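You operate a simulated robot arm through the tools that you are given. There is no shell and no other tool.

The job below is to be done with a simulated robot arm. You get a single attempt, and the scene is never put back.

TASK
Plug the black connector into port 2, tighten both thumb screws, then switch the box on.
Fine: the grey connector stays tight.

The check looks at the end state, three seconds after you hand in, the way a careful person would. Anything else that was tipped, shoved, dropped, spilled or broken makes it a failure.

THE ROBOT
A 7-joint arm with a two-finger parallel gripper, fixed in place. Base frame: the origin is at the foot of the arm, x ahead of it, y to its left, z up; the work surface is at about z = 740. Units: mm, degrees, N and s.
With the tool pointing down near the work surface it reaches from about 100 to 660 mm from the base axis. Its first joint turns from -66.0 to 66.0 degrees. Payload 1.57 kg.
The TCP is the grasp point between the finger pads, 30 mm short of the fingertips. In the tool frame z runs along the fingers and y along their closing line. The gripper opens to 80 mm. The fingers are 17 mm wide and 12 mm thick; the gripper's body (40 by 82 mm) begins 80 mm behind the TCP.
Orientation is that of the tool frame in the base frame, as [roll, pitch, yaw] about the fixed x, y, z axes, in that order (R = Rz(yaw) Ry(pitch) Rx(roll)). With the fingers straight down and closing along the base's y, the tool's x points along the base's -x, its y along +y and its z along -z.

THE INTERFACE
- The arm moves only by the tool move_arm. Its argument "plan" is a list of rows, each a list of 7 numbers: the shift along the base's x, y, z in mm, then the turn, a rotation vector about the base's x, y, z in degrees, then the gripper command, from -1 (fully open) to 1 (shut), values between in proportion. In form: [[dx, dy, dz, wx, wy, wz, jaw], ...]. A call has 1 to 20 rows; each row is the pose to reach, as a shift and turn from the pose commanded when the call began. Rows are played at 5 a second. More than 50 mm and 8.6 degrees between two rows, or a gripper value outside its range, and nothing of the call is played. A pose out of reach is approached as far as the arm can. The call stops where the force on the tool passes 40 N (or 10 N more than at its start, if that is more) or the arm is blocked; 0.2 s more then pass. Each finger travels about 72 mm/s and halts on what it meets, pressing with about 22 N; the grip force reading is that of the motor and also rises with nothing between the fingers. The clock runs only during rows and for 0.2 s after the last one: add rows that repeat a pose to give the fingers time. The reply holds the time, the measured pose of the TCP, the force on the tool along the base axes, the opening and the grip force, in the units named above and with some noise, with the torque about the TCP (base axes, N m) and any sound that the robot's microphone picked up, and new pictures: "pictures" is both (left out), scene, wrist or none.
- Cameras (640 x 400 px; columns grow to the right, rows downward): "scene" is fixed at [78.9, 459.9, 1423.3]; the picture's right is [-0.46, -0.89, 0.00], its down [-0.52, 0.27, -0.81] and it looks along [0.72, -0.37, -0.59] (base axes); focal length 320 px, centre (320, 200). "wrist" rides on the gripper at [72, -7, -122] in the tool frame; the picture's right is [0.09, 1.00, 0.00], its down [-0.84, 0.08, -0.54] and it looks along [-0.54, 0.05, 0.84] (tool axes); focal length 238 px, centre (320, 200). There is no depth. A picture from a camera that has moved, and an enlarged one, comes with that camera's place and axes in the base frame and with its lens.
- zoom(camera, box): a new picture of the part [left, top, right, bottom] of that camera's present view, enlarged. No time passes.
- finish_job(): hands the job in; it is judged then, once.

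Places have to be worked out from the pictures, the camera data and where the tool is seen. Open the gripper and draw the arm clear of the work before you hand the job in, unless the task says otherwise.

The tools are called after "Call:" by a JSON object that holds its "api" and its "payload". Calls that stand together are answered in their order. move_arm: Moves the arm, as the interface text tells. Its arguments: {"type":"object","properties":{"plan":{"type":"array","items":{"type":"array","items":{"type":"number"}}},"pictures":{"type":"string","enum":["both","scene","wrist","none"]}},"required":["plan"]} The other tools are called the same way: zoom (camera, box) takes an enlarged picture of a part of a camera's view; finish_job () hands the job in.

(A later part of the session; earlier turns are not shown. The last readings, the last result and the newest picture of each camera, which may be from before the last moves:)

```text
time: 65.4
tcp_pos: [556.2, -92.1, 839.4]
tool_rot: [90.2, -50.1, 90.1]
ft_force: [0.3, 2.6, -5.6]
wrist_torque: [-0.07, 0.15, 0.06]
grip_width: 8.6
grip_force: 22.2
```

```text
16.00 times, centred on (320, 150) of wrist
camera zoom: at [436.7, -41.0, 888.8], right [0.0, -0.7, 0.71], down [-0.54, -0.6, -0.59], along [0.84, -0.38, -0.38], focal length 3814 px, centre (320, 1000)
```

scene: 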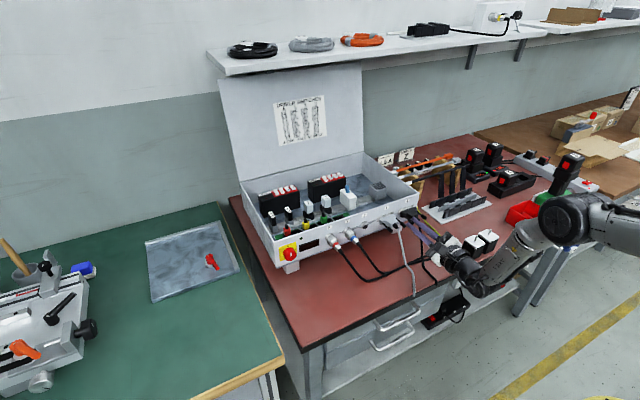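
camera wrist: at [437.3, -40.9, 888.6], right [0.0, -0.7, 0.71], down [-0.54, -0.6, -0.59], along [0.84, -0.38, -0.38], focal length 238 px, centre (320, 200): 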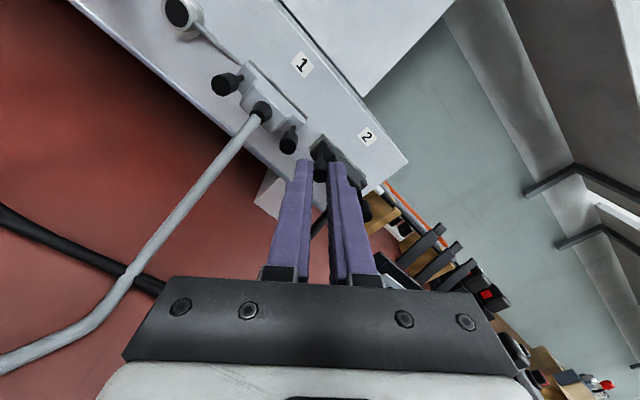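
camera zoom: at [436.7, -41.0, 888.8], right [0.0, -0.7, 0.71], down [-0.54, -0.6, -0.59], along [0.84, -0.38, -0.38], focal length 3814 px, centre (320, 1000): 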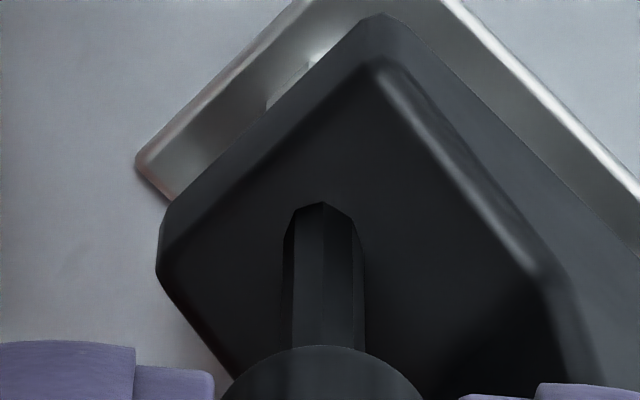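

The shaft facets barely moved this time (~4° instead of 23° modulo 45°), with torque -0.07 — the knob is now mostly slipping in the fingers, suggesting it's tight. One more stroke to confirm.

Call:
{"api": "move_arm", "payload": {"plan": [[0, 0, 0, 0, 0, 0, 0.65], [0, 0, 0, -8.5, 0, 0, 0.65], [0, 0, 0, -17, 0, 0, 0.65], [0, 0, 0, -25.5, 0, 0, 0.65], [0, 0, 0, -34, 0, 0, 0.65], [0, 0, 0, -42.5, 0, 0, 0.65], [0, 0, 0, -51, 0, 0, 0.65], [0, 0, 0, -59.5, 0, 0, 0.65], [0, 0, 0, -68, 0, 0, 0.65], [0, 0, 0, -68, 0, 0, 0.65]], "pictures": "none"}}

Call:
{"api": "zoom", "payload": {"camera": "wrist", "box": [304, 140, 336, 160]}}

Call:
{"api": "zoom", "payload": {"camera": "wrist", "box": [304, 156, 336, 188]}}

Call:
{"api": "move_arm", "payload": {"plan": [[0, 0, 0, 0, 0, 0, 1], [0, 0, 0, 0, 0, 0, 1], [0, 0, 0, 8.5, 0, 0, 1], [0, 0, 0, 17, 0, 0, 1]], "pictures": "none"}}

Call:
{"api": "zoom", "payload": {"camera": "wrist", "box": [304, 140, 336, 160]}}

```text
time: 67.6
tcp_pos: [556.8, -91.0, 841.5]
tool_rot: [90.2, 18.4, 90.0]
ft_force: [0.2, -0.3, -0.2]
wrist_torque: [0.0, -0.01, 0.0]
grip_width: 14.0
grip_force: 0.1
```

```text
16.00 times, centred on (320, 150) of wrist
camera zoom: at [437.0, -26.1, 810.3], right [0.0, 0.4, 0.92], down [-0.54, -0.77, 0.34], along [0.84, -0.5, 0.21], focal length 3814 px, centre (320, 1000)
```

zoom: 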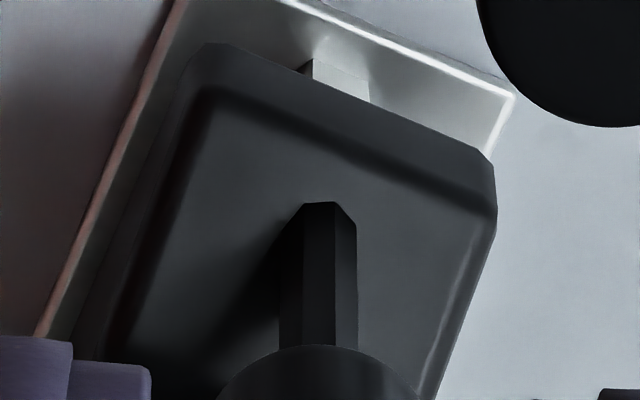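

```text
12.50 times, centred on (320, 172) of wrist
camera zoom: at [437.0, -26.1, 810.3], right [0.0, 0.4, 0.92], down [-0.54, -0.77, 0.34], along [0.84, -0.5, 0.21], focal length 2979 px, centre (320, 550)
```

zoom: 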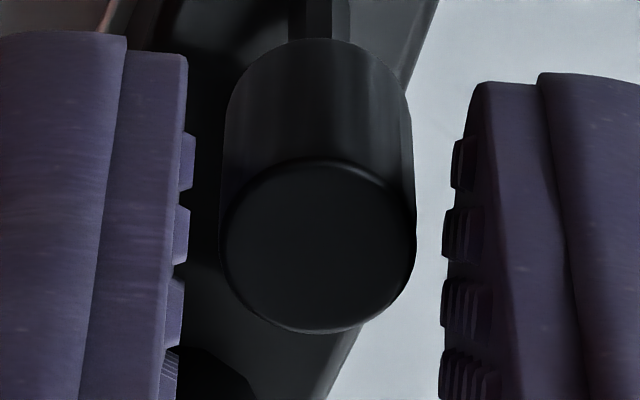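

```text
time: 68.6
tcp_pos: [556.5, -92.9, 841.1]
tool_rot: [90.1, 0.9, 90.1]
ft_force: [3.6, -1.3, -4.5]
wrist_torque: [-0.06, 0.01, 0.02]
grip_width: 8.9
grip_force: 21.5
```

```text
16.00 times, centred on (320, 150) of wrist
camera zoom: at [437.0, -20.9, 830.8], right [0.0, 0.11, 0.99], down [-0.54, -0.84, 0.09], along [0.84, -0.54, 0.06], focal length 3814 px, centre (320, 1000)
```

zoom: 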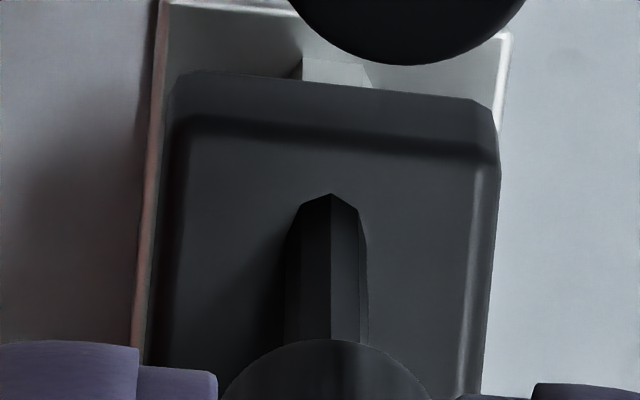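

The shaft's world angle stayed fixed while the fingers turned: the +y screw hit its stop after almost exactly one full turn — it's tight. Now I open, back off 42 mm and shift 47 mm to the -y knob.

Call:
{"api": "move_arm", "payload": {"plan": [[0, 0, 0, 0, 0, 0, 0.5], [0, 0, 0, 1, 0, 0, 0.5], [-10, 0, 0, 1, 0, 0, 0.5], [-25, 0, 0, 1, 0, 0, 0.5], [-42, 0, 0, 1, 0, 0, 0.5], [-42, -15, 0, 1, 0, 0, 0.5], [-42, -30, 0, 1, 0, 0, 0.5], [-42, -47, 0, 1, 0, 0, 0.5], [-42, -47, 0, 1, 0, 0, 0.5]], "pictures": "both"}}

Call:
{"api": "zoom", "payload": {"camera": "wrist", "box": [280, 105, 360, 225]}}

Call:
{"api": "zoom", "payload": {"camera": "scene", "box": [390, 205, 430, 235]}}

```text
time: 70.6
tcp_pos: [515.7, -140.7, 839.9]
tool_rot: [90.2, 0.1, 90.0]
ft_force: [0.0, -0.1, 0.1]
wrist_torque: [-0.01, 0.04, -0.02]
grip_width: 20.0
grip_force: 0.1
camera wrist: at [395.1, -68.4, 832.3], right [0.0, 0.1, 1.0], down [-0.54, -0.84, 0.08], along [0.84, -0.54, 0.05], focal length 238 px, centre (320, 200)
```

scene: 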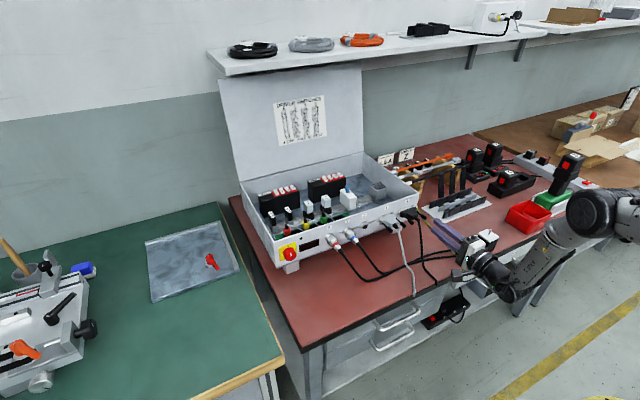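
wrist: 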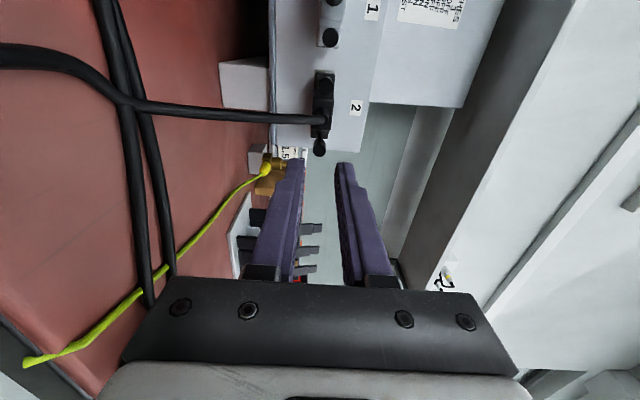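

```text
3.33 times, centred on (320, 165) of wrist
camera zoom: at [395.1, -68.4, 832.3], right [0.0, 0.1, 1.0], down [-0.54, -0.84, 0.08], along [0.84, -0.54, 0.05], focal length 794 px, centre (320, 317)
```

zoom: 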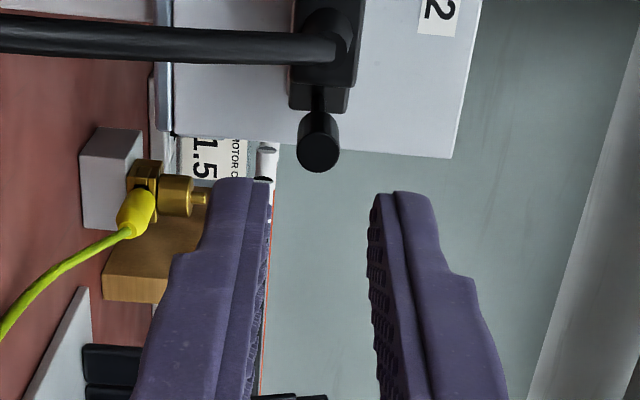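

```text
13.33 times, centred on (410, 220) of scene
camera zoom: at [78.9, 459.8, 1423.3], right [-0.46, -0.89, 0.0], down [-0.52, 0.27, -0.81], along [0.72, -0.37, -0.59], focal length 4262 px, centre (-880, -67)
```

zoom: 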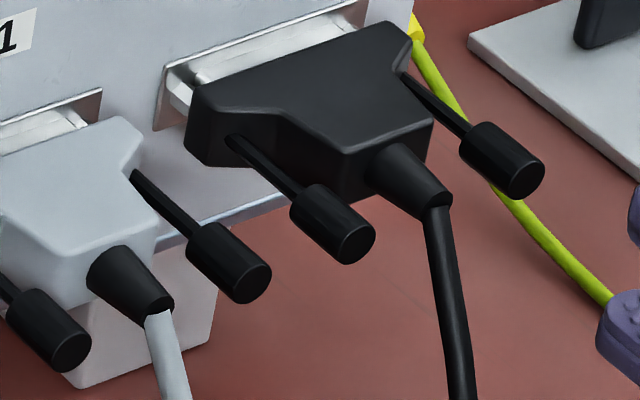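

The -y knob is aligned in height and about 1.3 mm to +y of the tool axis. Correcting and advancing toward it, with a check partway.

Call:
{"api": "move_arm", "payload": {"plan": [[5, 1.3, 0, 0, 0, 0, 0.5], [15, 1.3, 0, 0, 0, 0, 0.5], [24, 1.3, 0, 0, 0, 0, 0.5], [28, 1.3, 0, 0, 0, 0, 0.5], [28, 1.3, 0, 0, 0, 0, 0.5]], "pictures": "none"}}

Call:
{"api": "zoom", "payload": {"camera": "wrist", "box": [280, 125, 360, 225]}}

Call:
{"api": "zoom", "payload": {"camera": "scene", "box": [395, 205, 435, 235]}}

```text
time: 71.8
tcp_pos: [544.1, -137.2, 841.1]
tool_rot: [90.1, 0.2, 90.1]
ft_force: [-0.7, 0.2, 0.5]
wrist_torque: [-0.01, 0.03, 0.0]
grip_width: 20.0
grip_force: 0.1
```

```text
4.00 times, centred on (320, 175) of wrist
camera zoom: at [422.8, -66.0, 832.1], right [0.0, 0.1, 1.0], down [-0.54, -0.84, 0.08], along [0.84, -0.54, 0.05], focal length 953 px, centre (320, 300)
```

zoom: 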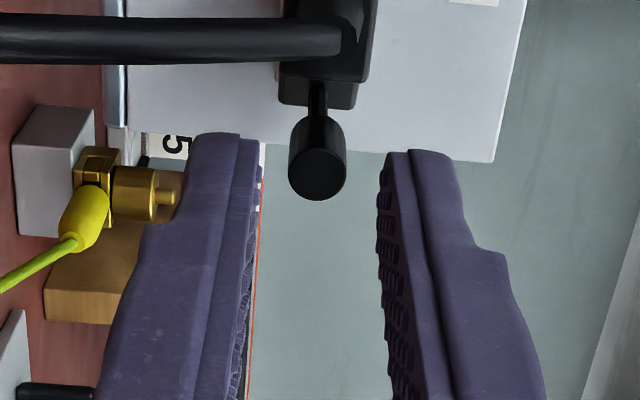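

```text
13.33 times, centred on (415, 220) of scene
camera zoom: at [78.9, 459.9, 1423.3], right [-0.46, -0.89, 0.0], down [-0.52, 0.27, -0.81], along [0.72, -0.37, -0.59], focal length 4262 px, centre (-947, -67)
```

zoom: 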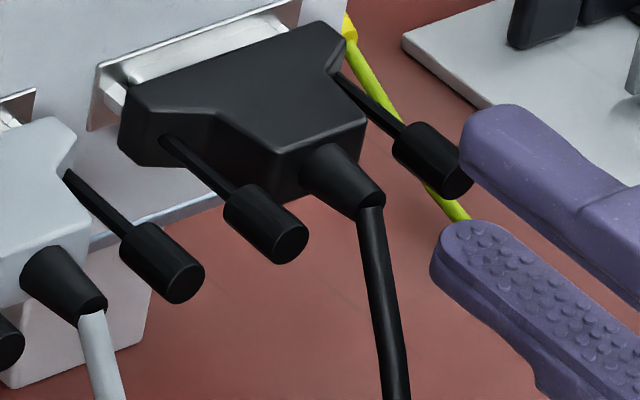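

Comparing with the well-aligned +y grip, the knob is ~1.5 mm to -y (my previous correction was spurious). Undoing that and advancing the last 14 mm.

Call:
{"api": "move_arm", "payload": {"plan": [[0, -1.4, 0, 0, 0, 0, 0.5], [5, -1.4, 0, 0, 0, 0, 0.5], [10, -1.4, 0, 0, 0, 0, 0.5], [14, -1.4, 0, 0, 0, 0, 0.5], [14, -1.4, 0, 0, 0, 0, 0.5]], "pictures": "none"}}

Call:
{"api": "zoom", "payload": {"camera": "wrist", "box": [280, 125, 360, 225]}}

Call:
{"api": "zoom", "payload": {"camera": "wrist", "box": [304, 140, 336, 160]}}

Call:
{"api": "zoom", "payload": {"camera": "scene", "box": [395, 205, 435, 235]}}

```text
time: 73.0
tcp_pos: [558.2, -139.4, 840.4]
tool_rot: [90.1, 0.3, 90.1]
ft_force: [-0.7, -0.6, -0.7]
wrist_torque: [0.01, -0.02, 0.0]
grip_width: 20.0
grip_force: 0.0
```

```text
4.00 times, centred on (320, 175) of wrist
camera zoom: at [437.3, -67.6, 832.3], right [0.0, 0.1, 1.0], down [-0.54, -0.84, 0.08], along [0.84, -0.54, 0.05], focal length 953 px, centre (320, 300)
```

zoom: 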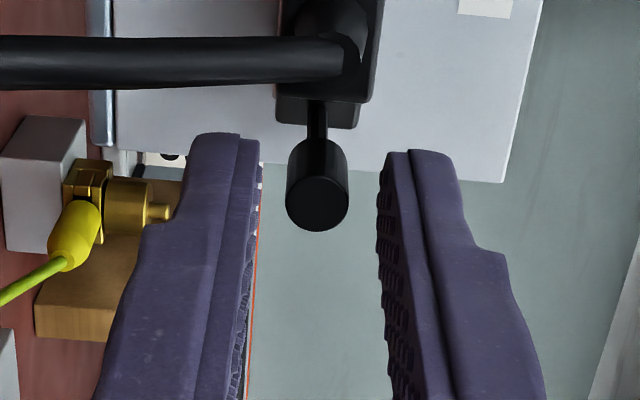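

```text
16.00 times, centred on (320, 150) of wrist
camera zoom: at [437.3, -67.6, 832.3], right [0.0, 0.1, 1.0], down [-0.54, -0.84, 0.08], along [0.84, -0.54, 0.05], focal length 3814 px, centre (320, 1000)
```

zoom: 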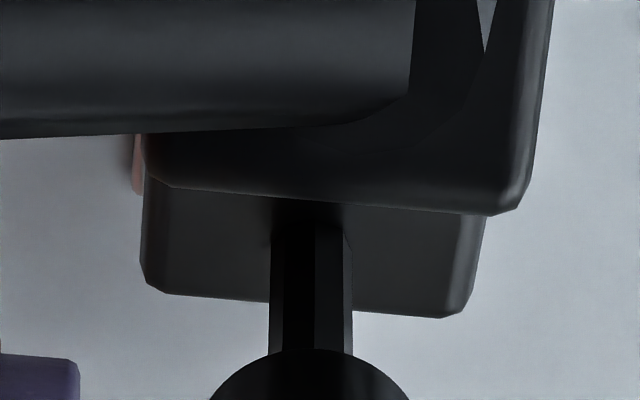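

```text
13.33 times, centred on (415, 220) of scene
camera zoom: at [78.9, 459.9, 1423.3], right [-0.46, -0.89, 0.0], down [-0.52, 0.27, -0.81], along [0.72, -0.37, -0.59], focal length 4262 px, centre (-947, -67)
```

zoom: 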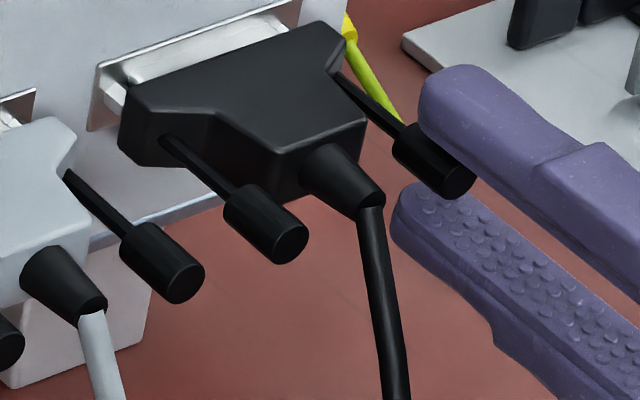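

Aligned. First stroke on the -y knob: wind to 50°, close, and turn clockwise 75°.

Call:
{"api": "move_arm", "payload": {"plan": [[0, 0, 0, 0, 0, 0, 0.65], [0, 0, 0, -8, 0, 0, 0.65], [0, 0, 0, -16, 0, 0, 0.65], [0, 0, 0, -24, 0, 0, 0.65], [0, 0, 0, -32, 0, 0, 0.65], [0, 0, 0, -40, 0, 0, 0.65], [0, 0, 0, -40, 0, 0, 1], [0, 0, 0, -40, 0, 0, 1], [0, 0, 0, -31.6, 0, 0, 1], [0, 0, 0, -23.2, 0, 0, 1], [0, 0, 0, -14.8, 0, 0, 1], [0, 0, 0, -6.4, 0, 0, 1], [0, 0, 0, 2, 0, 0, 1], [0, 0, 0, 10.4, 0, 0, 1], [0, 0, 0, 18.8, 0, 0, 1], [0, 0, 0, 27.2, 0, 0, 1], [0, 0, 0, 35, 0, 0, 1], [0, 0, 0, 35, 0, 0, 1]], "pictures": "wrist"}}

Call:
{"api": "zoom", "payload": {"camera": "wrist", "box": [280, 125, 360, 225]}}

Call:
{"api": "zoom", "payload": {"camera": "scene", "box": [395, 205, 435, 235]}}

```text
time: 76.8
tcp_pos: [556.5, -138.9, 839.6]
tool_rot: [90.2, -35.0, 90.0]
ft_force: [2.9, -3.6, -5.8]
wrist_torque: [-0.02, 0.2, -0.12]
grip_width: 8.8
grip_force: 22.2
camera wrist: at [437.0, -76.7, 873.8], right [0.0, -0.5, 0.87], down [-0.54, -0.73, -0.41], along [0.84, -0.47, -0.27], focal length 238 px, centre (320, 200)
```

wrist: 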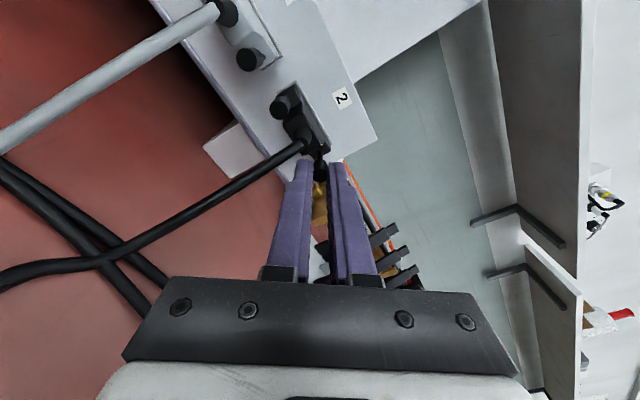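

```text
4.00 times, centred on (320, 175) of wrist
camera zoom: at [437.0, -76.7, 873.8], right [0.0, -0.5, 0.87], down [-0.54, -0.73, -0.41], along [0.84, -0.47, -0.27], focal length 953 px, centre (320, 300)
```

zoom: 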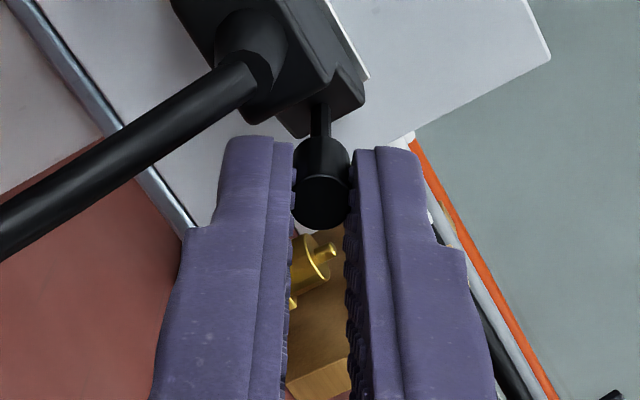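

```text
13.33 times, centred on (415, 220) of scene
camera zoom: at [79.1, 459.7, 1423.3], right [-0.46, -0.89, 0.0], down [-0.52, 0.27, -0.81], along [0.72, -0.37, -0.59], focal length 4262 px, centre (-947, -67)
```

zoom: 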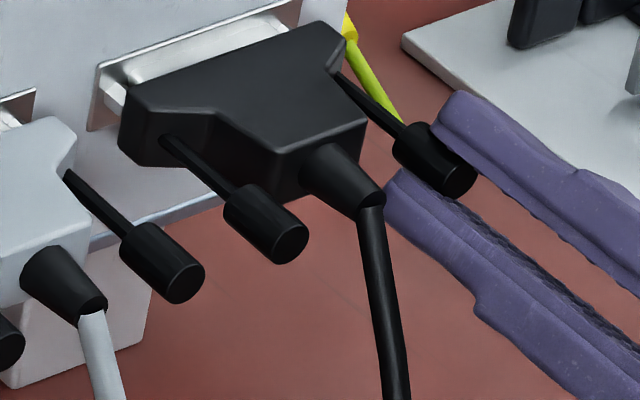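

First 75° done with the neighbour cable clear. Continuing with repeated 68° strokes.

Call:
{"api": "zoom", "payload": {"camera": "wrist", "box": [304, 140, 336, 160]}}

Call:
{"api": "move_arm", "payload": {"plan": [[0, 0, 0, 0, 0, 0, 0.65], [0, 0, 0, -8.5, 0, 0, 0.65], [0, 0, 0, -17, 0, 0, 0.65], [0, 0, 0, -25.5, 0, 0, 0.65], [0, 0, 0, -34, 0, 0, 0.65], [0, 0, 0, -42.5, 0, 0, 0.65], [0, 0, 0, -51, 0, 0, 0.65], [0, 0, 0, -59.5, 0, 0, 0.65], [0, 0, 0, -68, 0, 0, 0.65], [0, 0, 0, -68, 0, 0, 1], [0, 0, 0, -68, 0, 0, 1], [0, 0, 0, -59.5, 0, 0, 1], [0, 0, 0, -51, 0, 0, 1], [0, 0, 0, -42.5, 0, 0, 1], [0, 0, 0, -34, 0, 0, 1], [0, 0, 0, -25.5, 0, 0, 1], [0, 0, 0, -17, 0, 0, 1], [0, 0, 0, -8.5, 0, 0, 1], [0, 0, 0, 0, 0, 0, 1]], "pictures": "none"}}

Call:
{"api": "zoom", "payload": {"camera": "wrist", "box": [304, 140, 336, 160]}}

Call:
{"api": "move_arm", "payload": {"plan": [[0, 0, 0, 0, 0, 0, 0.65], [0, 0, 0, -8.5, 0, 0, 0.65], [0, 0, 0, -17, 0, 0, 0.65], [0, 0, 0, -25.5, 0, 0, 0.65], [0, 0, 0, -34, 0, 0, 0.65], [0, 0, 0, -42.5, 0, 0, 0.65], [0, 0, 0, -51, 0, 0, 0.65], [0, 0, 0, -59.5, 0, 0, 0.65], [0, 0, 0, -68, 0, 0, 0.65], [0, 0, 0, -68, 0, 0, 1], [0, 0, 0, -68, 0, 0, 1], [0, 0, 0, -59.5, 0, 0, 1], [0, 0, 0, -51, 0, 0, 1], [0, 0, 0, -42.5, 0, 0, 1], [0, 0, 0, -34, 0, 0, 1], [0, 0, 0, -25.5, 0, 0, 1], [0, 0, 0, -17, 0, 0, 1], [0, 0, 0, -8.5, 0, 0, 1], [0, 0, 0, 0, 0, 0, 1]], "pictures": "none"}}

Call:
{"api": "zoom", "payload": {"camera": "wrist", "box": [304, 140, 336, 160]}}

Call:
{"api": "zoom", "payload": {"camera": "wrist", "box": [280, 125, 360, 225]}}

```text
16.00 times, centred on (320, 150) of wrist
camera zoom: at [437.0, -76.7, 873.8], right [0.0, -0.5, 0.87], down [-0.54, -0.73, -0.41], along [0.84, -0.47, -0.27], focal length 3814 px, centre (320, 1000)
```

zoom: 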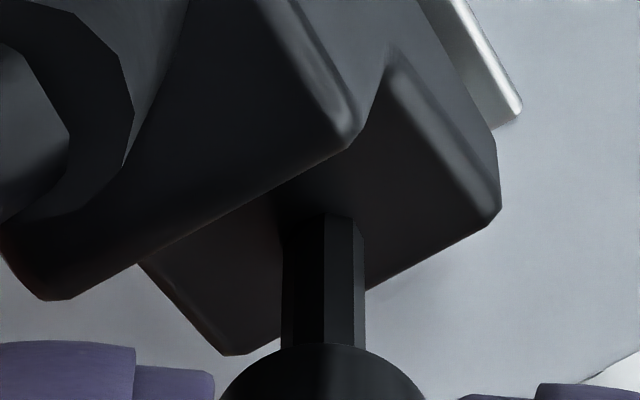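

```text
time: 80.8
tcp_pos: [556.9, -140.0, 839.4]
tool_rot: [90.2, -35.0, 90.1]
ft_force: [11.6, 0.8, -7.8]
wrist_torque: [0.01, 0.1, 0.09]
grip_width: 8.9
grip_force: 21.5
```

```text
16.00 times, centred on (320, 150) of wrist
camera zoom: at [437.3, -76.7, 873.9], right [0.0, -0.5, 0.87], down [-0.54, -0.73, -0.41], along [0.84, -0.47, -0.27], focal length 3814 px, centre (320, 1000)
```

zoom: 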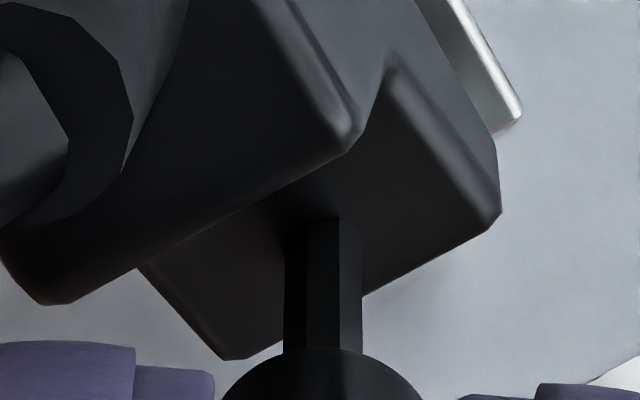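

```text
time: 84.8
tcp_pos: [557.3, -140.3, 838.8]
tool_rot: [90.1, -35.0, 90.0]
ft_force: [7.0, -1.4, -6.9]
wrist_torque: [-0.01, 0.05, -0.07]
grip_width: 8.3
grip_force: 22.3
```

```text
16.00 times, centred on (320, 150) of wrist
camera zoom: at [437.2, -76.6, 873.8], right [0.0, -0.5, 0.87], down [-0.54, -0.73, -0.41], along [0.84, -0.47, -0.27], focal length 3814 px, centre (320, 1000)
```

zoom: 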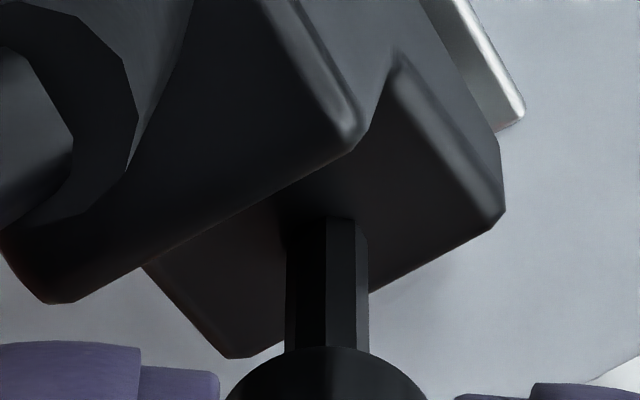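

```text
4.00 times, centred on (320, 175) of wrist
camera zoom: at [437.2, -76.6, 873.8], right [0.0, -0.5, 0.87], down [-0.54, -0.73, -0.41], along [0.84, -0.47, -0.27], focal length 953 px, centre (320, 300)
```

zoom: 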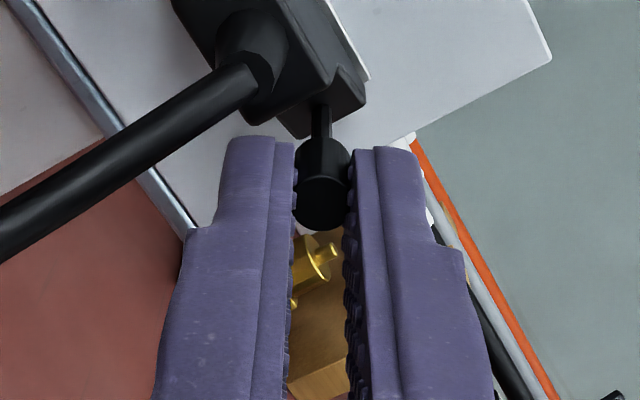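

Facets confirm the screw follows each stroke (≈211° so far). Two more strokes.

Call:
{"api": "move_arm", "payload": {"plan": [[0, 0, 0, 0, 0, 0, 0.65], [0, 0, 0, -8.5, 0, 0, 0.65], [0, 0, 0, -17, 0, 0, 0.65], [0, 0, 0, -25.5, 0, 0, 0.65], [0, 0, 0, -34, 0, 0, 0.65], [0, 0, 0, -42.5, 0, 0, 0.65], [0, 0, 0, -51, 0, 0, 0.65], [0, 0, 0, -59.5, 0, 0, 0.65], [0, 0, 0, -68, 0, 0, 0.65], [0, 0, 0, -68, 0, 0, 1], [0, 0, 0, -68, 0, 0, 1], [0, 0, 0, -59.5, 0, 0, 1], [0, 0, 0, -51, 0, 0, 1], [0, 0, 0, -42.5, 0, 0, 1], [0, 0, 0, -34, 0, 0, 1], [0, 0, 0, -25.5, 0, 0, 1], [0, 0, 0, -17, 0, 0, 1], [0, 0, 0, -8.5, 0, 0, 1], [0, 0, 0, 0, 0, 0, 1]], "pictures": "none"}}

Call:
{"api": "zoom", "payload": {"camera": "wrist", "box": [304, 140, 336, 160]}}

Call:
{"api": "move_arm", "payload": {"plan": [[0, 0, 0, 0, 0, 0, 0.65], [0, 0, 0, -8.5, 0, 0, 0.65], [0, 0, 0, -17, 0, 0, 0.65], [0, 0, 0, -25.5, 0, 0, 0.65], [0, 0, 0, -34, 0, 0, 0.65], [0, 0, 0, -42.5, 0, 0, 0.65], [0, 0, 0, -51, 0, 0, 0.65], [0, 0, 0, -59.5, 0, 0, 0.65], [0, 0, 0, -68, 0, 0, 0.65], [0, 0, 0, -68, 0, 0, 1], [0, 0, 0, -68, 0, 0, 1], [0, 0, 0, -59.5, 0, 0, 1], [0, 0, 0, -51, 0, 0, 1], [0, 0, 0, -42.5, 0, 0, 1], [0, 0, 0, -34, 0, 0, 1], [0, 0, 0, -25.5, 0, 0, 1], [0, 0, 0, -17, 0, 0, 1], [0, 0, 0, -8.5, 0, 0, 1], [0, 0, 0, 0, 0, 0, 1]], "pictures": "none"}}

Call:
{"api": "zoom", "payload": {"camera": "wrist", "box": [304, 140, 336, 160]}}

```text
time: 88.8
tcp_pos: [556.5, -138.7, 839.2]
tool_rot: [90.3, -35.1, 90.0]
ft_force: [10.2, -0.9, -8.4]
wrist_torque: [0.0, 0.18, -0.13]
grip_width: 8.4
grip_force: 22.5
```

```text
16.00 times, centred on (320, 150) of wrist
camera zoom: at [437.2, -76.7, 873.9], right [0.0, -0.5, 0.87], down [-0.54, -0.73, -0.41], along [0.84, -0.47, -0.27], focal length 3814 px, centre (320, 1000)
```

zoom: 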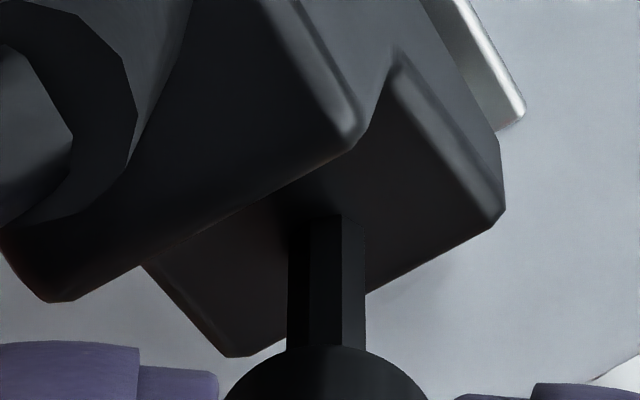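

```text
time: 92.8
tcp_pos: [558.5, -139.7, 839.8]
tool_rot: [90.2, -35.1, 90.0]
ft_force: [0.5, -0.8, -4.0]
wrist_torque: [-0.02, 0.03, 0.05]
grip_width: 8.7
grip_force: 21.6
```

```text
16.00 times, centred on (320, 150) of wrist
camera zoom: at [437.1, -76.6, 874.0], right [0.0, -0.5, 0.87], down [-0.54, -0.73, -0.41], along [0.84, -0.47, -0.27], focal length 3814 px, centre (320, 1000)
```

zoom: 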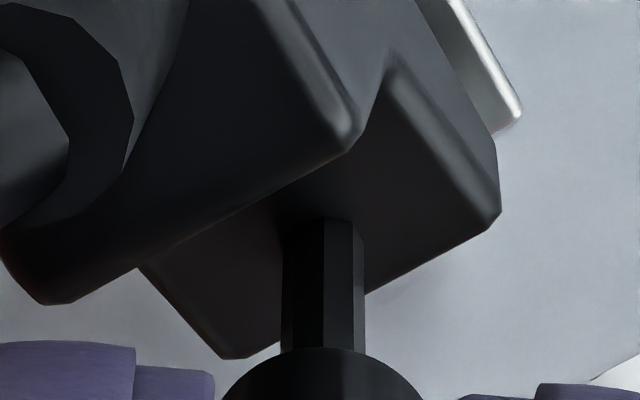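

≈345° turned with the facets still following. Next stroke should reach the stop; I'll check torque and facets again.

Call:
{"api": "move_arm", "payload": {"plan": [[0, 0, 0, 0, 0, 0, 0.65], [0, 0, 0, -8.5, 0, 0, 0.65], [0, 0, 0, -17, 0, 0, 0.65], [0, 0, 0, -25.5, 0, 0, 0.65], [0, 0, 0, -34, 0, 0, 0.65], [0, 0, 0, -42.5, 0, 0, 0.65], [0, 0, 0, -51, 0, 0, 0.65], [0, 0, 0, -59.5, 0, 0, 0.65], [0, 0, 0, -68, 0, 0, 0.65], [0, 0, 0, -68, 0, 0, 1], [0, 0, 0, -68, 0, 0, 1], [0, 0, 0, -59.5, 0, 0, 1], [0, 0, 0, -51, 0, 0, 1], [0, 0, 0, -42.5, 0, 0, 1], [0, 0, 0, -34, 0, 0, 1], [0, 0, 0, -25.5, 0, 0, 1], [0, 0, 0, -17, 0, 0, 1], [0, 0, 0, -8.5, 0, 0, 1], [0, 0, 0, 0, 0, 0, 1]], "pictures": "none"}}

Call:
{"api": "zoom", "payload": {"camera": "wrist", "box": [304, 140, 336, 160]}}

Call:
{"api": "move_arm", "payload": {"plan": [[0, 0, 0, 0, 0, 0, 0.65], [0, 0, 0, -8.5, 0, 0, 0.65], [0, 0, 0, -17, 0, 0, 0.65], [0, 0, 0, -25.5, 0, 0, 0.65], [0, 0, 0, -34, 0, 0, 0.65], [0, 0, 0, -42.5, 0, 0, 0.65], [0, 0, 0, -51, 0, 0, 0.65], [0, 0, 0, -59.5, 0, 0, 0.65], [0, 0, 0, -68, 0, 0, 0.65], [0, 0, 0, -68, 0, 0, 1], [0, 0, 0, -68, 0, 0, 1], [0, 0, 0, -59.5, 0, 0, 1], [0, 0, 0, -51, 0, 0, 1], [0, 0, 0, -42.5, 0, 0, 1], [0, 0, 0, -34, 0, 0, 1], [0, 0, 0, -25.5, 0, 0, 1], [0, 0, 0, -17, 0, 0, 1], [0, 0, 0, -8.5, 0, 0, 1], [0, 0, 0, 0, 0, 0, 1]], "pictures": "none"}}

Call:
{"api": "zoom", "payload": {"camera": "wrist", "box": [304, 140, 336, 160]}}

```text
time: 96.8
tcp_pos: [558.0, -139.3, 840.0]
tool_rot: [90.2, -35.0, 90.0]
ft_force: [1.8, 0.9, -5.0]
wrist_torque: [-0.01, 0.02, 0.0]
grip_width: 8.3
grip_force: 22.1
```

```text
16.00 times, centred on (320, 150) of wrist
camera zoom: at [437.0, -76.3, 874.2], right [0.0, -0.5, 0.87], down [-0.54, -0.73, -0.41], along [0.84, -0.47, -0.27], focal length 3814 px, centre (320, 1000)
```

zoom: 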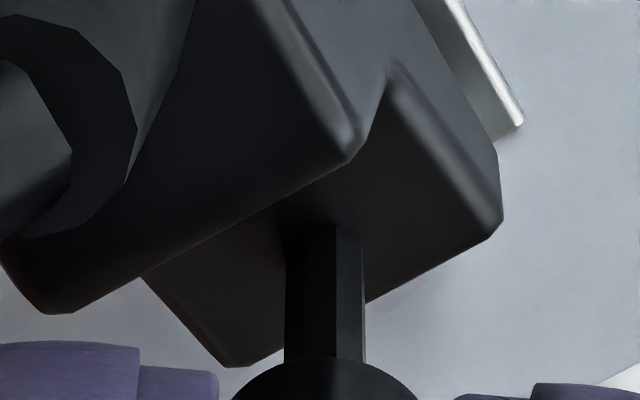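

```text
time: 100.8
tcp_pos: [557.5, -139.3, 838.8]
tool_rot: [90.2, -35.0, 90.0]
ft_force: [1.2, 0.6, -3.8]
wrist_torque: [-0.01, -0.06, -0.01]
grip_width: 8.4
grip_force: 22.1
```

```text
16.00 times, centred on (320, 150) of wrist
camera zoom: at [437.0, -76.7, 873.9], right [0.0, -0.5, 0.87], down [-0.54, -0.73, -0.41], along [0.84, -0.47, -0.27], focal length 3814 px, centre (320, 1000)
```

zoom: 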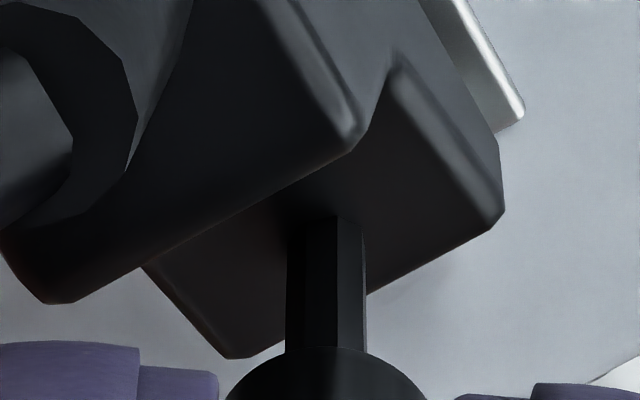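

The facets returned exactly to their starting angle (360°) and stayed there through another stroke: the -y screw is at its stop too. I'll release, roll back to 90°, and retreat straight back.

Call:
{"api": "move_arm", "payload": {"plan": [[0, 0, 0, 0, 0, 0, 0.65], [0, 0, 0, -8.5, 0, 0, 0.65], [0, 0, 0, -17, 0, 0, 0.65], [0, 0, 0, -25.5, 0, 0, 0.65], [0, 0, 0, -35, 0, 0, 0.65], [0, 0, 0, -35, 0, 0, 0.5], [-10, 0, 0, -35, 0, 0, 0.5], [-30, 0, 0, -35, 0, 0, 0.5], [-60, 0, 0, -35, 0, 0, 0.5], [-80, 0, 20, -35, 0, 0, 0.5], [-90, 0, 50, -35, 0, 0, 0.5], [-90, 0, 90, -35, 0, 0, 0.5]], "pictures": "both"}}

Call:
{"api": "zoom", "payload": {"camera": "scene", "box": [378, 194, 442, 234]}}

Call:
{"api": "zoom", "payload": {"camera": "wrist", "box": [160, 0, 340, 200]}}

Call:
{"api": "zoom", "payload": {"camera": "scene", "box": [270, 230, 334, 270]}}

```text
refused: row 5 steps farther than a row can; nothing moved
```

```text
10.00 times, centred on (410, 214) of scene
camera zoom: at [79.0, 459.9, 1423.3], right [-0.46, -0.89, 0.0], down [-0.52, 0.27, -0.81], along [0.72, -0.37, -0.59], focal length 3197 px, centre (-580, 60)
```

zoom: 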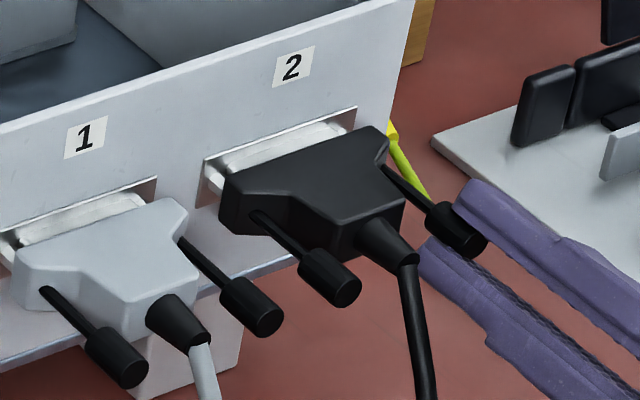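

```text
2.00 times, centred on (250, 100) of wrist
camera zoom: at [437.0, -76.7, 873.9], right [0.0, -0.5, 0.87], down [-0.54, -0.73, -0.41], along [0.84, -0.47, -0.27], focal length 477 px, centre (460, 400)
```

zoom: 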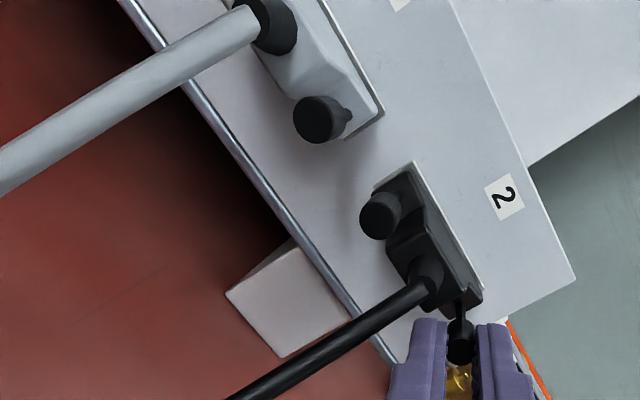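

```text
10.00 times, centred on (302, 250) of scene
camera zoom: at [79.0, 459.9, 1423.3], right [-0.46, -0.89, 0.0], down [-0.52, 0.27, -0.81], along [0.72, -0.37, -0.59], focal length 3197 px, centre (500, -300)
```

zoom: 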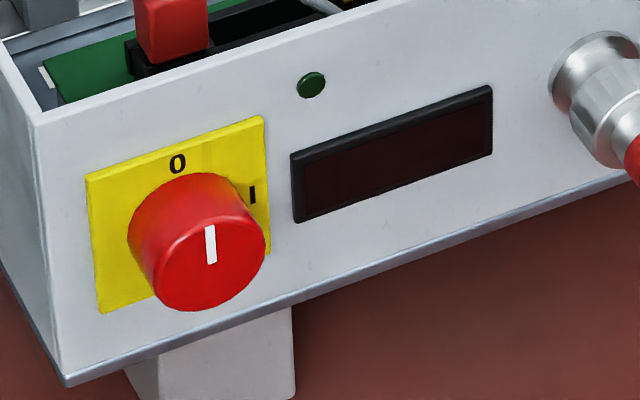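

That call was refused because one step exceeded 8.6°; nothing moved. Repeating with smaller steps.

Call:
{"api": "move_arm", "payload": {"plan": [[0, 0, 0, 0, 0, 0, 0.65], [0, 0, 0, -7, 0, 0, 0.65], [0, 0, 0, -14, 0, 0, 0.65], [0, 0, 0, -21, 0, 0, 0.65], [0, 0, 0, -28, 0, 0, 0.65], [0, 0, 0, -35, 0, 0, 0.65], [0, 0, 0, -35, 0, 0, 0.5], [-10, 0, 0, -35, 0, 0, 0.5], [-30, 0, 0, -35, 0, 0, 0.5], [-60, 0, 0, -35, 0, 0, 0.5], [-80, 0, 20, -35, 0, 0, 0.5], [-90, 0, 50, -35, 0, 0, 0.5], [-90, 0, 90, -35, 0, 0, 0.5]], "pictures": "both"}}

Call:
{"api": "zoom", "payload": {"camera": "scene", "box": [378, 194, 442, 234]}}

Call:
{"api": "zoom", "payload": {"camera": "wrist", "box": [160, 0, 340, 200]}}

```text
time: 103.6
tcp_pos: [467.0, -139.7, 932.0]
tool_rot: [90.1, 0.2, 89.9]
ft_force: [-0.9, -1.0, 0.2]
wrist_torque: [-0.02, 0.02, -0.02]
grip_width: 19.9
grip_force: 0.0
camera wrist: at [347.5, -67.1, 922.3], right [0.0, 0.09, 1.0], down [-0.54, -0.84, 0.08], along [0.84, -0.54, 0.05], focal length 238 px, centre (320, 200)
```

scene: 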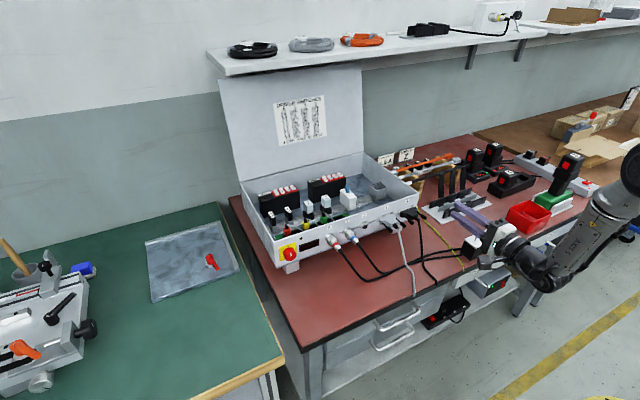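
wrist: 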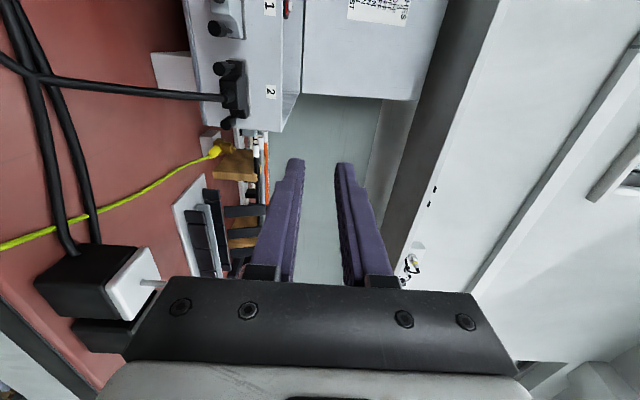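

```text
10.00 times, centred on (410, 214) of scene
camera zoom: at [78.9, 459.8, 1423.3], right [-0.46, -0.89, 0.0], down [-0.52, 0.27, -0.81], along [0.72, -0.37, -0.59], focal length 3197 px, centre (-580, 60)
```

zoom: 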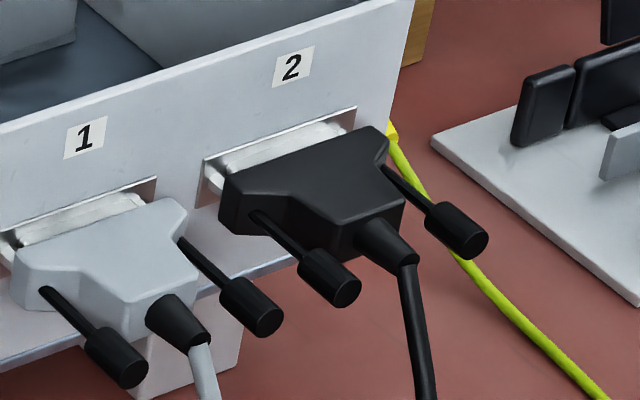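

```text
2.00 times, centred on (250, 100) of wrist
camera zoom: at [347.5, -67.1, 922.3], right [0.0, 0.09, 1.0], down [-0.54, -0.84, 0.08], along [0.84, -0.54, 0.05], focal length 477 px, centre (460, 400)
```

zoom: 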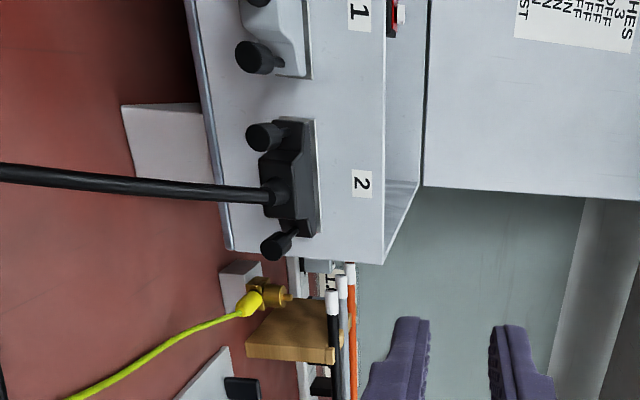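

Both connectors look alike and secure. Next, the power switch: its knob face is at about (614, 264, 841), ~31 mm diameter, mark at 0. I'll travel left at a safe height with the tool still pointing at the panel.

Call:
{"api": "move_arm", "payload": {"plan": [[0, 40, 5, 0, 0, 0, 0.5], [0, 80, 10, 0, 0, 0, 0.5], [0, 120, 10, 0, 0, 0, 0.5], [0, 160, 10, 0, 0, 0, 0.3], [0, 200, 10, 0, 0, 0, 0], [0, 240, 10, 0, 0, 0, -0.1], [0, 280, 10, 0, 0, 0, -0.1], [0, 320, 10, 0, 0, 0, -0.1], [0, 360, 10, 0, 0, 0, -0.1], [0, 404, 10, 0, 0, 0, -0.1], [0, 404, 10, 0, 0, 0, -0.1]], "pictures": "both"}}

Call:
{"api": "zoom", "payload": {"camera": "wrist", "box": [160, 0, 340, 200]}}

```text
time: 106.0
tcp_pos: [429.9, -49.6, 980.0]
tool_rot: [90.5, 0.3, 90.8]
ft_force: [-0.3, 0.1, -0.3]
wrist_torque: [-0.04, -0.01, 0.01]
grip_width: 44.0
grip_force: 0.1
out of reach, approached as far as the arm can: row 2, 3, 4, 5, 6, 7, 8, 9, 10, 11
camera wrist: at [308.7, 21.6, 973.1], right [0.01, 0.1, 1.0], down [-0.53, -0.84, 0.09], along [0.85, -0.53, 0.05], focal length 238 px, centre (320, 200)
```

scene: 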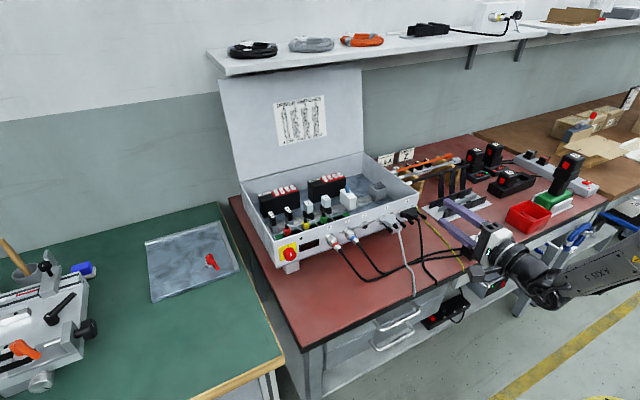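
wrist: 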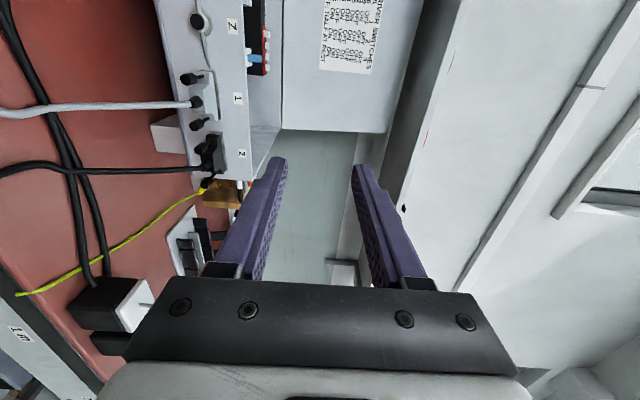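

```text
2.00 times, centred on (250, 100) of wrist
camera zoom: at [308.7, 21.6, 973.1], right [0.01, 0.1, 1.0], down [-0.53, -0.84, 0.09], along [0.85, -0.53, 0.05], focal length 477 px, centre (460, 400)
```

zoom: 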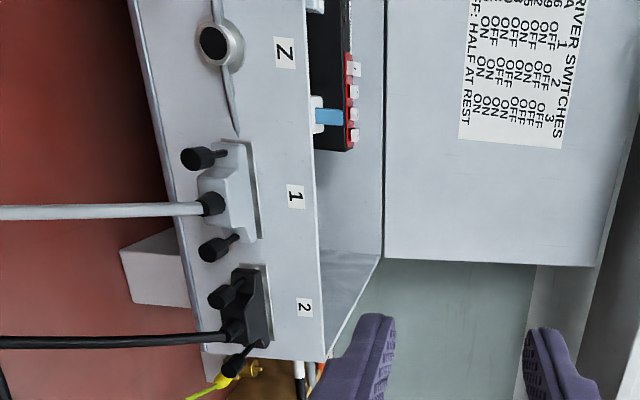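

The arm hit a joint limit crossing with this wrist configuration. I'll return the tool to pointing down here, travel left that way, and pitch up again near the switch.

Call:
{"api": "move_arm", "payload": {"plan": [[0, 0, 0, -4.62, 4.62, 4.62, -0.1], [0, 0, 0, -9.24, 9.24, 9.24, -0.1], [0, 0, 0, -13.86, 13.86, 13.86, -0.1], [0, 0, 0, -18.48, 18.48, 18.48, -0.1], [0, 0, 0, -23.1, 23.1, 23.1, -0.1], [0, 0, 0, -27.7, 27.7, 27.7, -0.1], [0, 0, 0, -32.3, 32.3, 32.3, -0.1], [0, 0, 0, -36.95, 36.95, 36.95, -0.1], [0, 0, 0, -41.57, 41.57, 41.57, -0.1], [0, 0, 0, -46.2, 46.2, 46.2, -0.1], [0, 0, 0, -50.8, 50.8, 50.8, -0.1], [0, 0, 0, -55.4, 55.4, 55.4, -0.1], [0, 0, 0, -60.0, 60.0, 60.0, -0.1], [0, 0, 0, -64.7, 64.7, 64.7, -0.1], [0, 0, 0, -69.28, 69.28, 69.28, -0.1]], "pictures": "none"}}

Call:
{"api": "move_arm", "payload": {"plan": [[0, 40, 0, 0, 0, 0, -0.1], [0, 80, 0, 0, 0, 0, -0.1], [0, 120, 0, 0, 0, 0, -0.1], [0, 160, 0, 0, 0, 0, -0.1], [0, 200, 0, 0, 0, 0, -0.1], [0, 240, 0, 0, 0, 0, -0.1], [0, 280, 0, 0, 0, 0, -0.1], [0, 310, 0, 0, 0, 0, -0.1], [0, 310, 0, 0, 0, 0, -0.1]], "pictures": "both"}}

```text
time: 109.2
tcp_pos: [427.9, -53.0, 977.9]
tool_rot: [-179.9, -0.1, -179.8]
ft_force: [0.1, 0.8, -0.5]
wrist_torque: [-0.01, 0.03, -0.01]
grip_width: 44.3
grip_force: 0.0
```

```text
time: 111.2
tcp_pos: [430.0, 258.2, 977.7]
tool_rot: [-179.9, 0.0, -179.8]
ft_force: [0.3, 1.1, 0.3]
wrist_torque: [0.0, 0.01, -0.01]
grip_width: 43.9
grip_force: 0.1
camera wrist: at [358.8, 252.0, 1098.3], right [-0.09, 1.0, 0.0], down [0.84, 0.08, 0.54], along [0.54, 0.05, -0.84], focal length 238 px, centre (320, 200)
```

scene: 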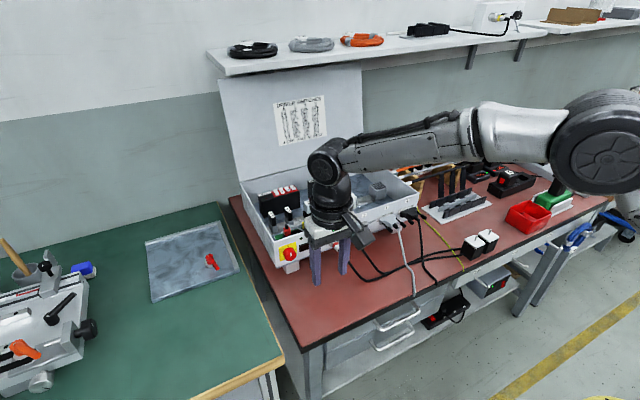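
wrist: 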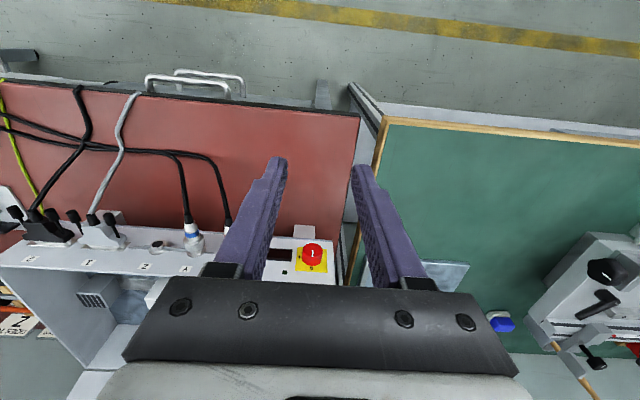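

Now at (430, 258, 978), tool down. Pitching the tool up to point at the panel (rotation about y).

Call:
{"api": "move_arm", "payload": {"plan": [[0, 0, 0, 0, -8.2, 0, -0.1], [0, 0, 0, 0, -16.4, 0, -0.1], [0, 0, 0, 0, -24.6, 0, -0.1], [0, 0, 0, 0, -32.8, 0, -0.1], [0, 0, 0, 0, -41, 0, -0.1], [0, 0, 0, 0, -49.2, 0, -0.1], [0, 0, 0, 0, -57.4, 0, -0.1], [0, 0, 0, 0, -65.6, 0, -0.1], [0, 0, 0, 0, -73.8, 0, -0.1], [0, 0, 0, 0, -82, 0, -0.1], [0, 0, 0, 0, -90, 0, -0.1], [0, 0, 0, 0, -90, 0, -0.1]], "pictures": "both"}}

```text
time: 113.8
tcp_pos: [427.5, 258.3, 977.7]
tool_rot: [-68.1, 89.8, -68.4]
ft_force: [0.9, 0.1, 0.2]
wrist_torque: [-0.02, 0.01, 0.01]
grip_width: 44.0
grip_force: 0.1
camera wrist: at [307.7, 251.8, 905.1], right [0.0, 1.0, -0.09], down [-0.54, 0.08, 0.84], along [0.84, 0.05, 0.54], focal length 238 px, centre (320, 200)
```

scene: 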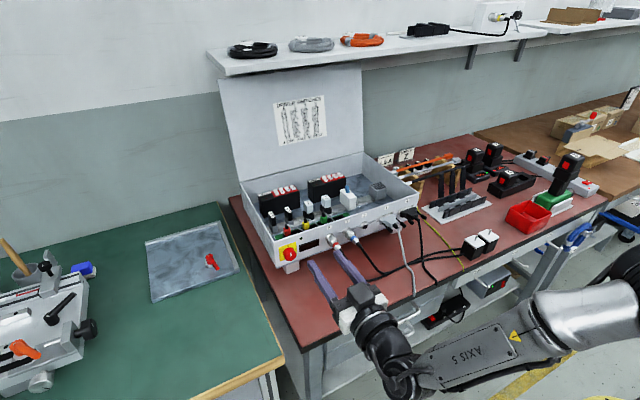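
wrist: 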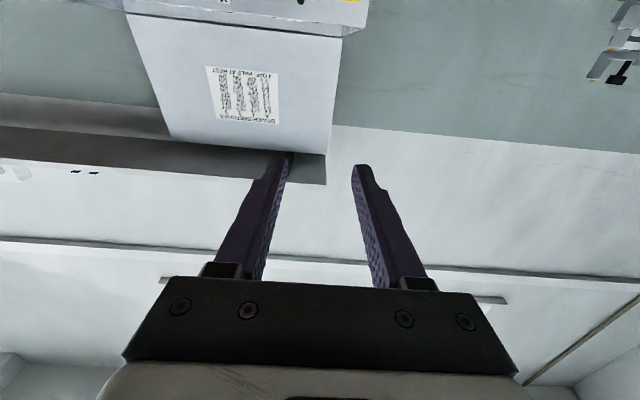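

The tool now points at the panel. I'll test the roll range here in free space: roll +60°, then on to +150° (the clockwise quarter turn I need).

Call:
{"api": "move_arm", "payload": {"plan": [[0, 0, 0, 8.5, 0, 0, -0.1], [0, 0, 0, 17, 0, 0, -0.1], [0, 0, 0, 25.5, 0, 0, -0.1], [0, 0, 0, 34, 0, 0, -0.1], [0, 0, 0, 42.5, 0, 0, -0.1], [0, 0, 0, 51, 0, 0, -0.1], [0, 0, 0, 59.5, 0, 0, -0.1], [0, 0, 0, 68, 0, 0, -0.1], [0, 0, 0, 76.5, 0, 0, -0.1], [0, 0, 0, 85, 0, 0, -0.1], [0, 0, 0, 93.5, 0, 0, -0.1], [0, 0, 0, 102, 0, 0, -0.1], [0, 0, 0, 110.5, 0, 0, -0.1], [0, 0, 0, 119, 0, 0, -0.1], [0, 0, 0, 127.5, 0, 0, -0.1], [0, 0, 0, 136, 0, 0, -0.1], [0, 0, 0, 144.5, 0, 0, -0.1], [0, 0, 0, 150, 0, 0, -0.1]], "pictures": "wrist"}}

```text
time: 117.6
tcp_pos: [672.8, 153.2, 1140.2]
tool_rot: [101.1, -56.8, 93.4]
ft_force: [-0.4, 0.2, -1.3]
wrist_torque: [0.01, -0.03, -0.03]
grip_width: 44.0
grip_force: 0.0
out of reach, approached as far as the arm can: row 3, 4, 5, 6, 7, 8, 9, 10, 11, 12, 13, 14, 15, 16, 17, 18
camera wrist: at [551.3, 171.5, 1207.9], right [0.24, -0.75, 0.61], down [-0.48, -0.64, -0.6], along [0.84, -0.15, -0.51], focal length 238 px, centre (320, 200)
```

wrist: 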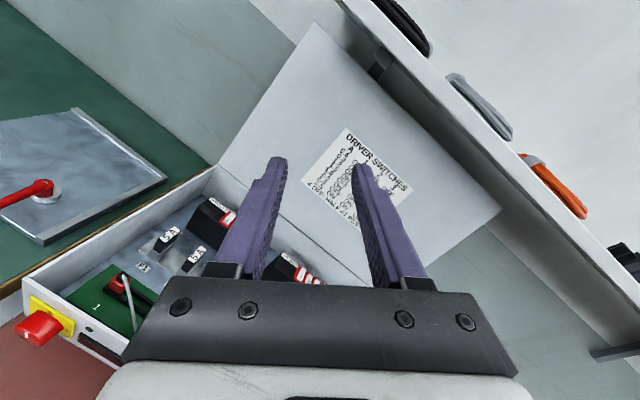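

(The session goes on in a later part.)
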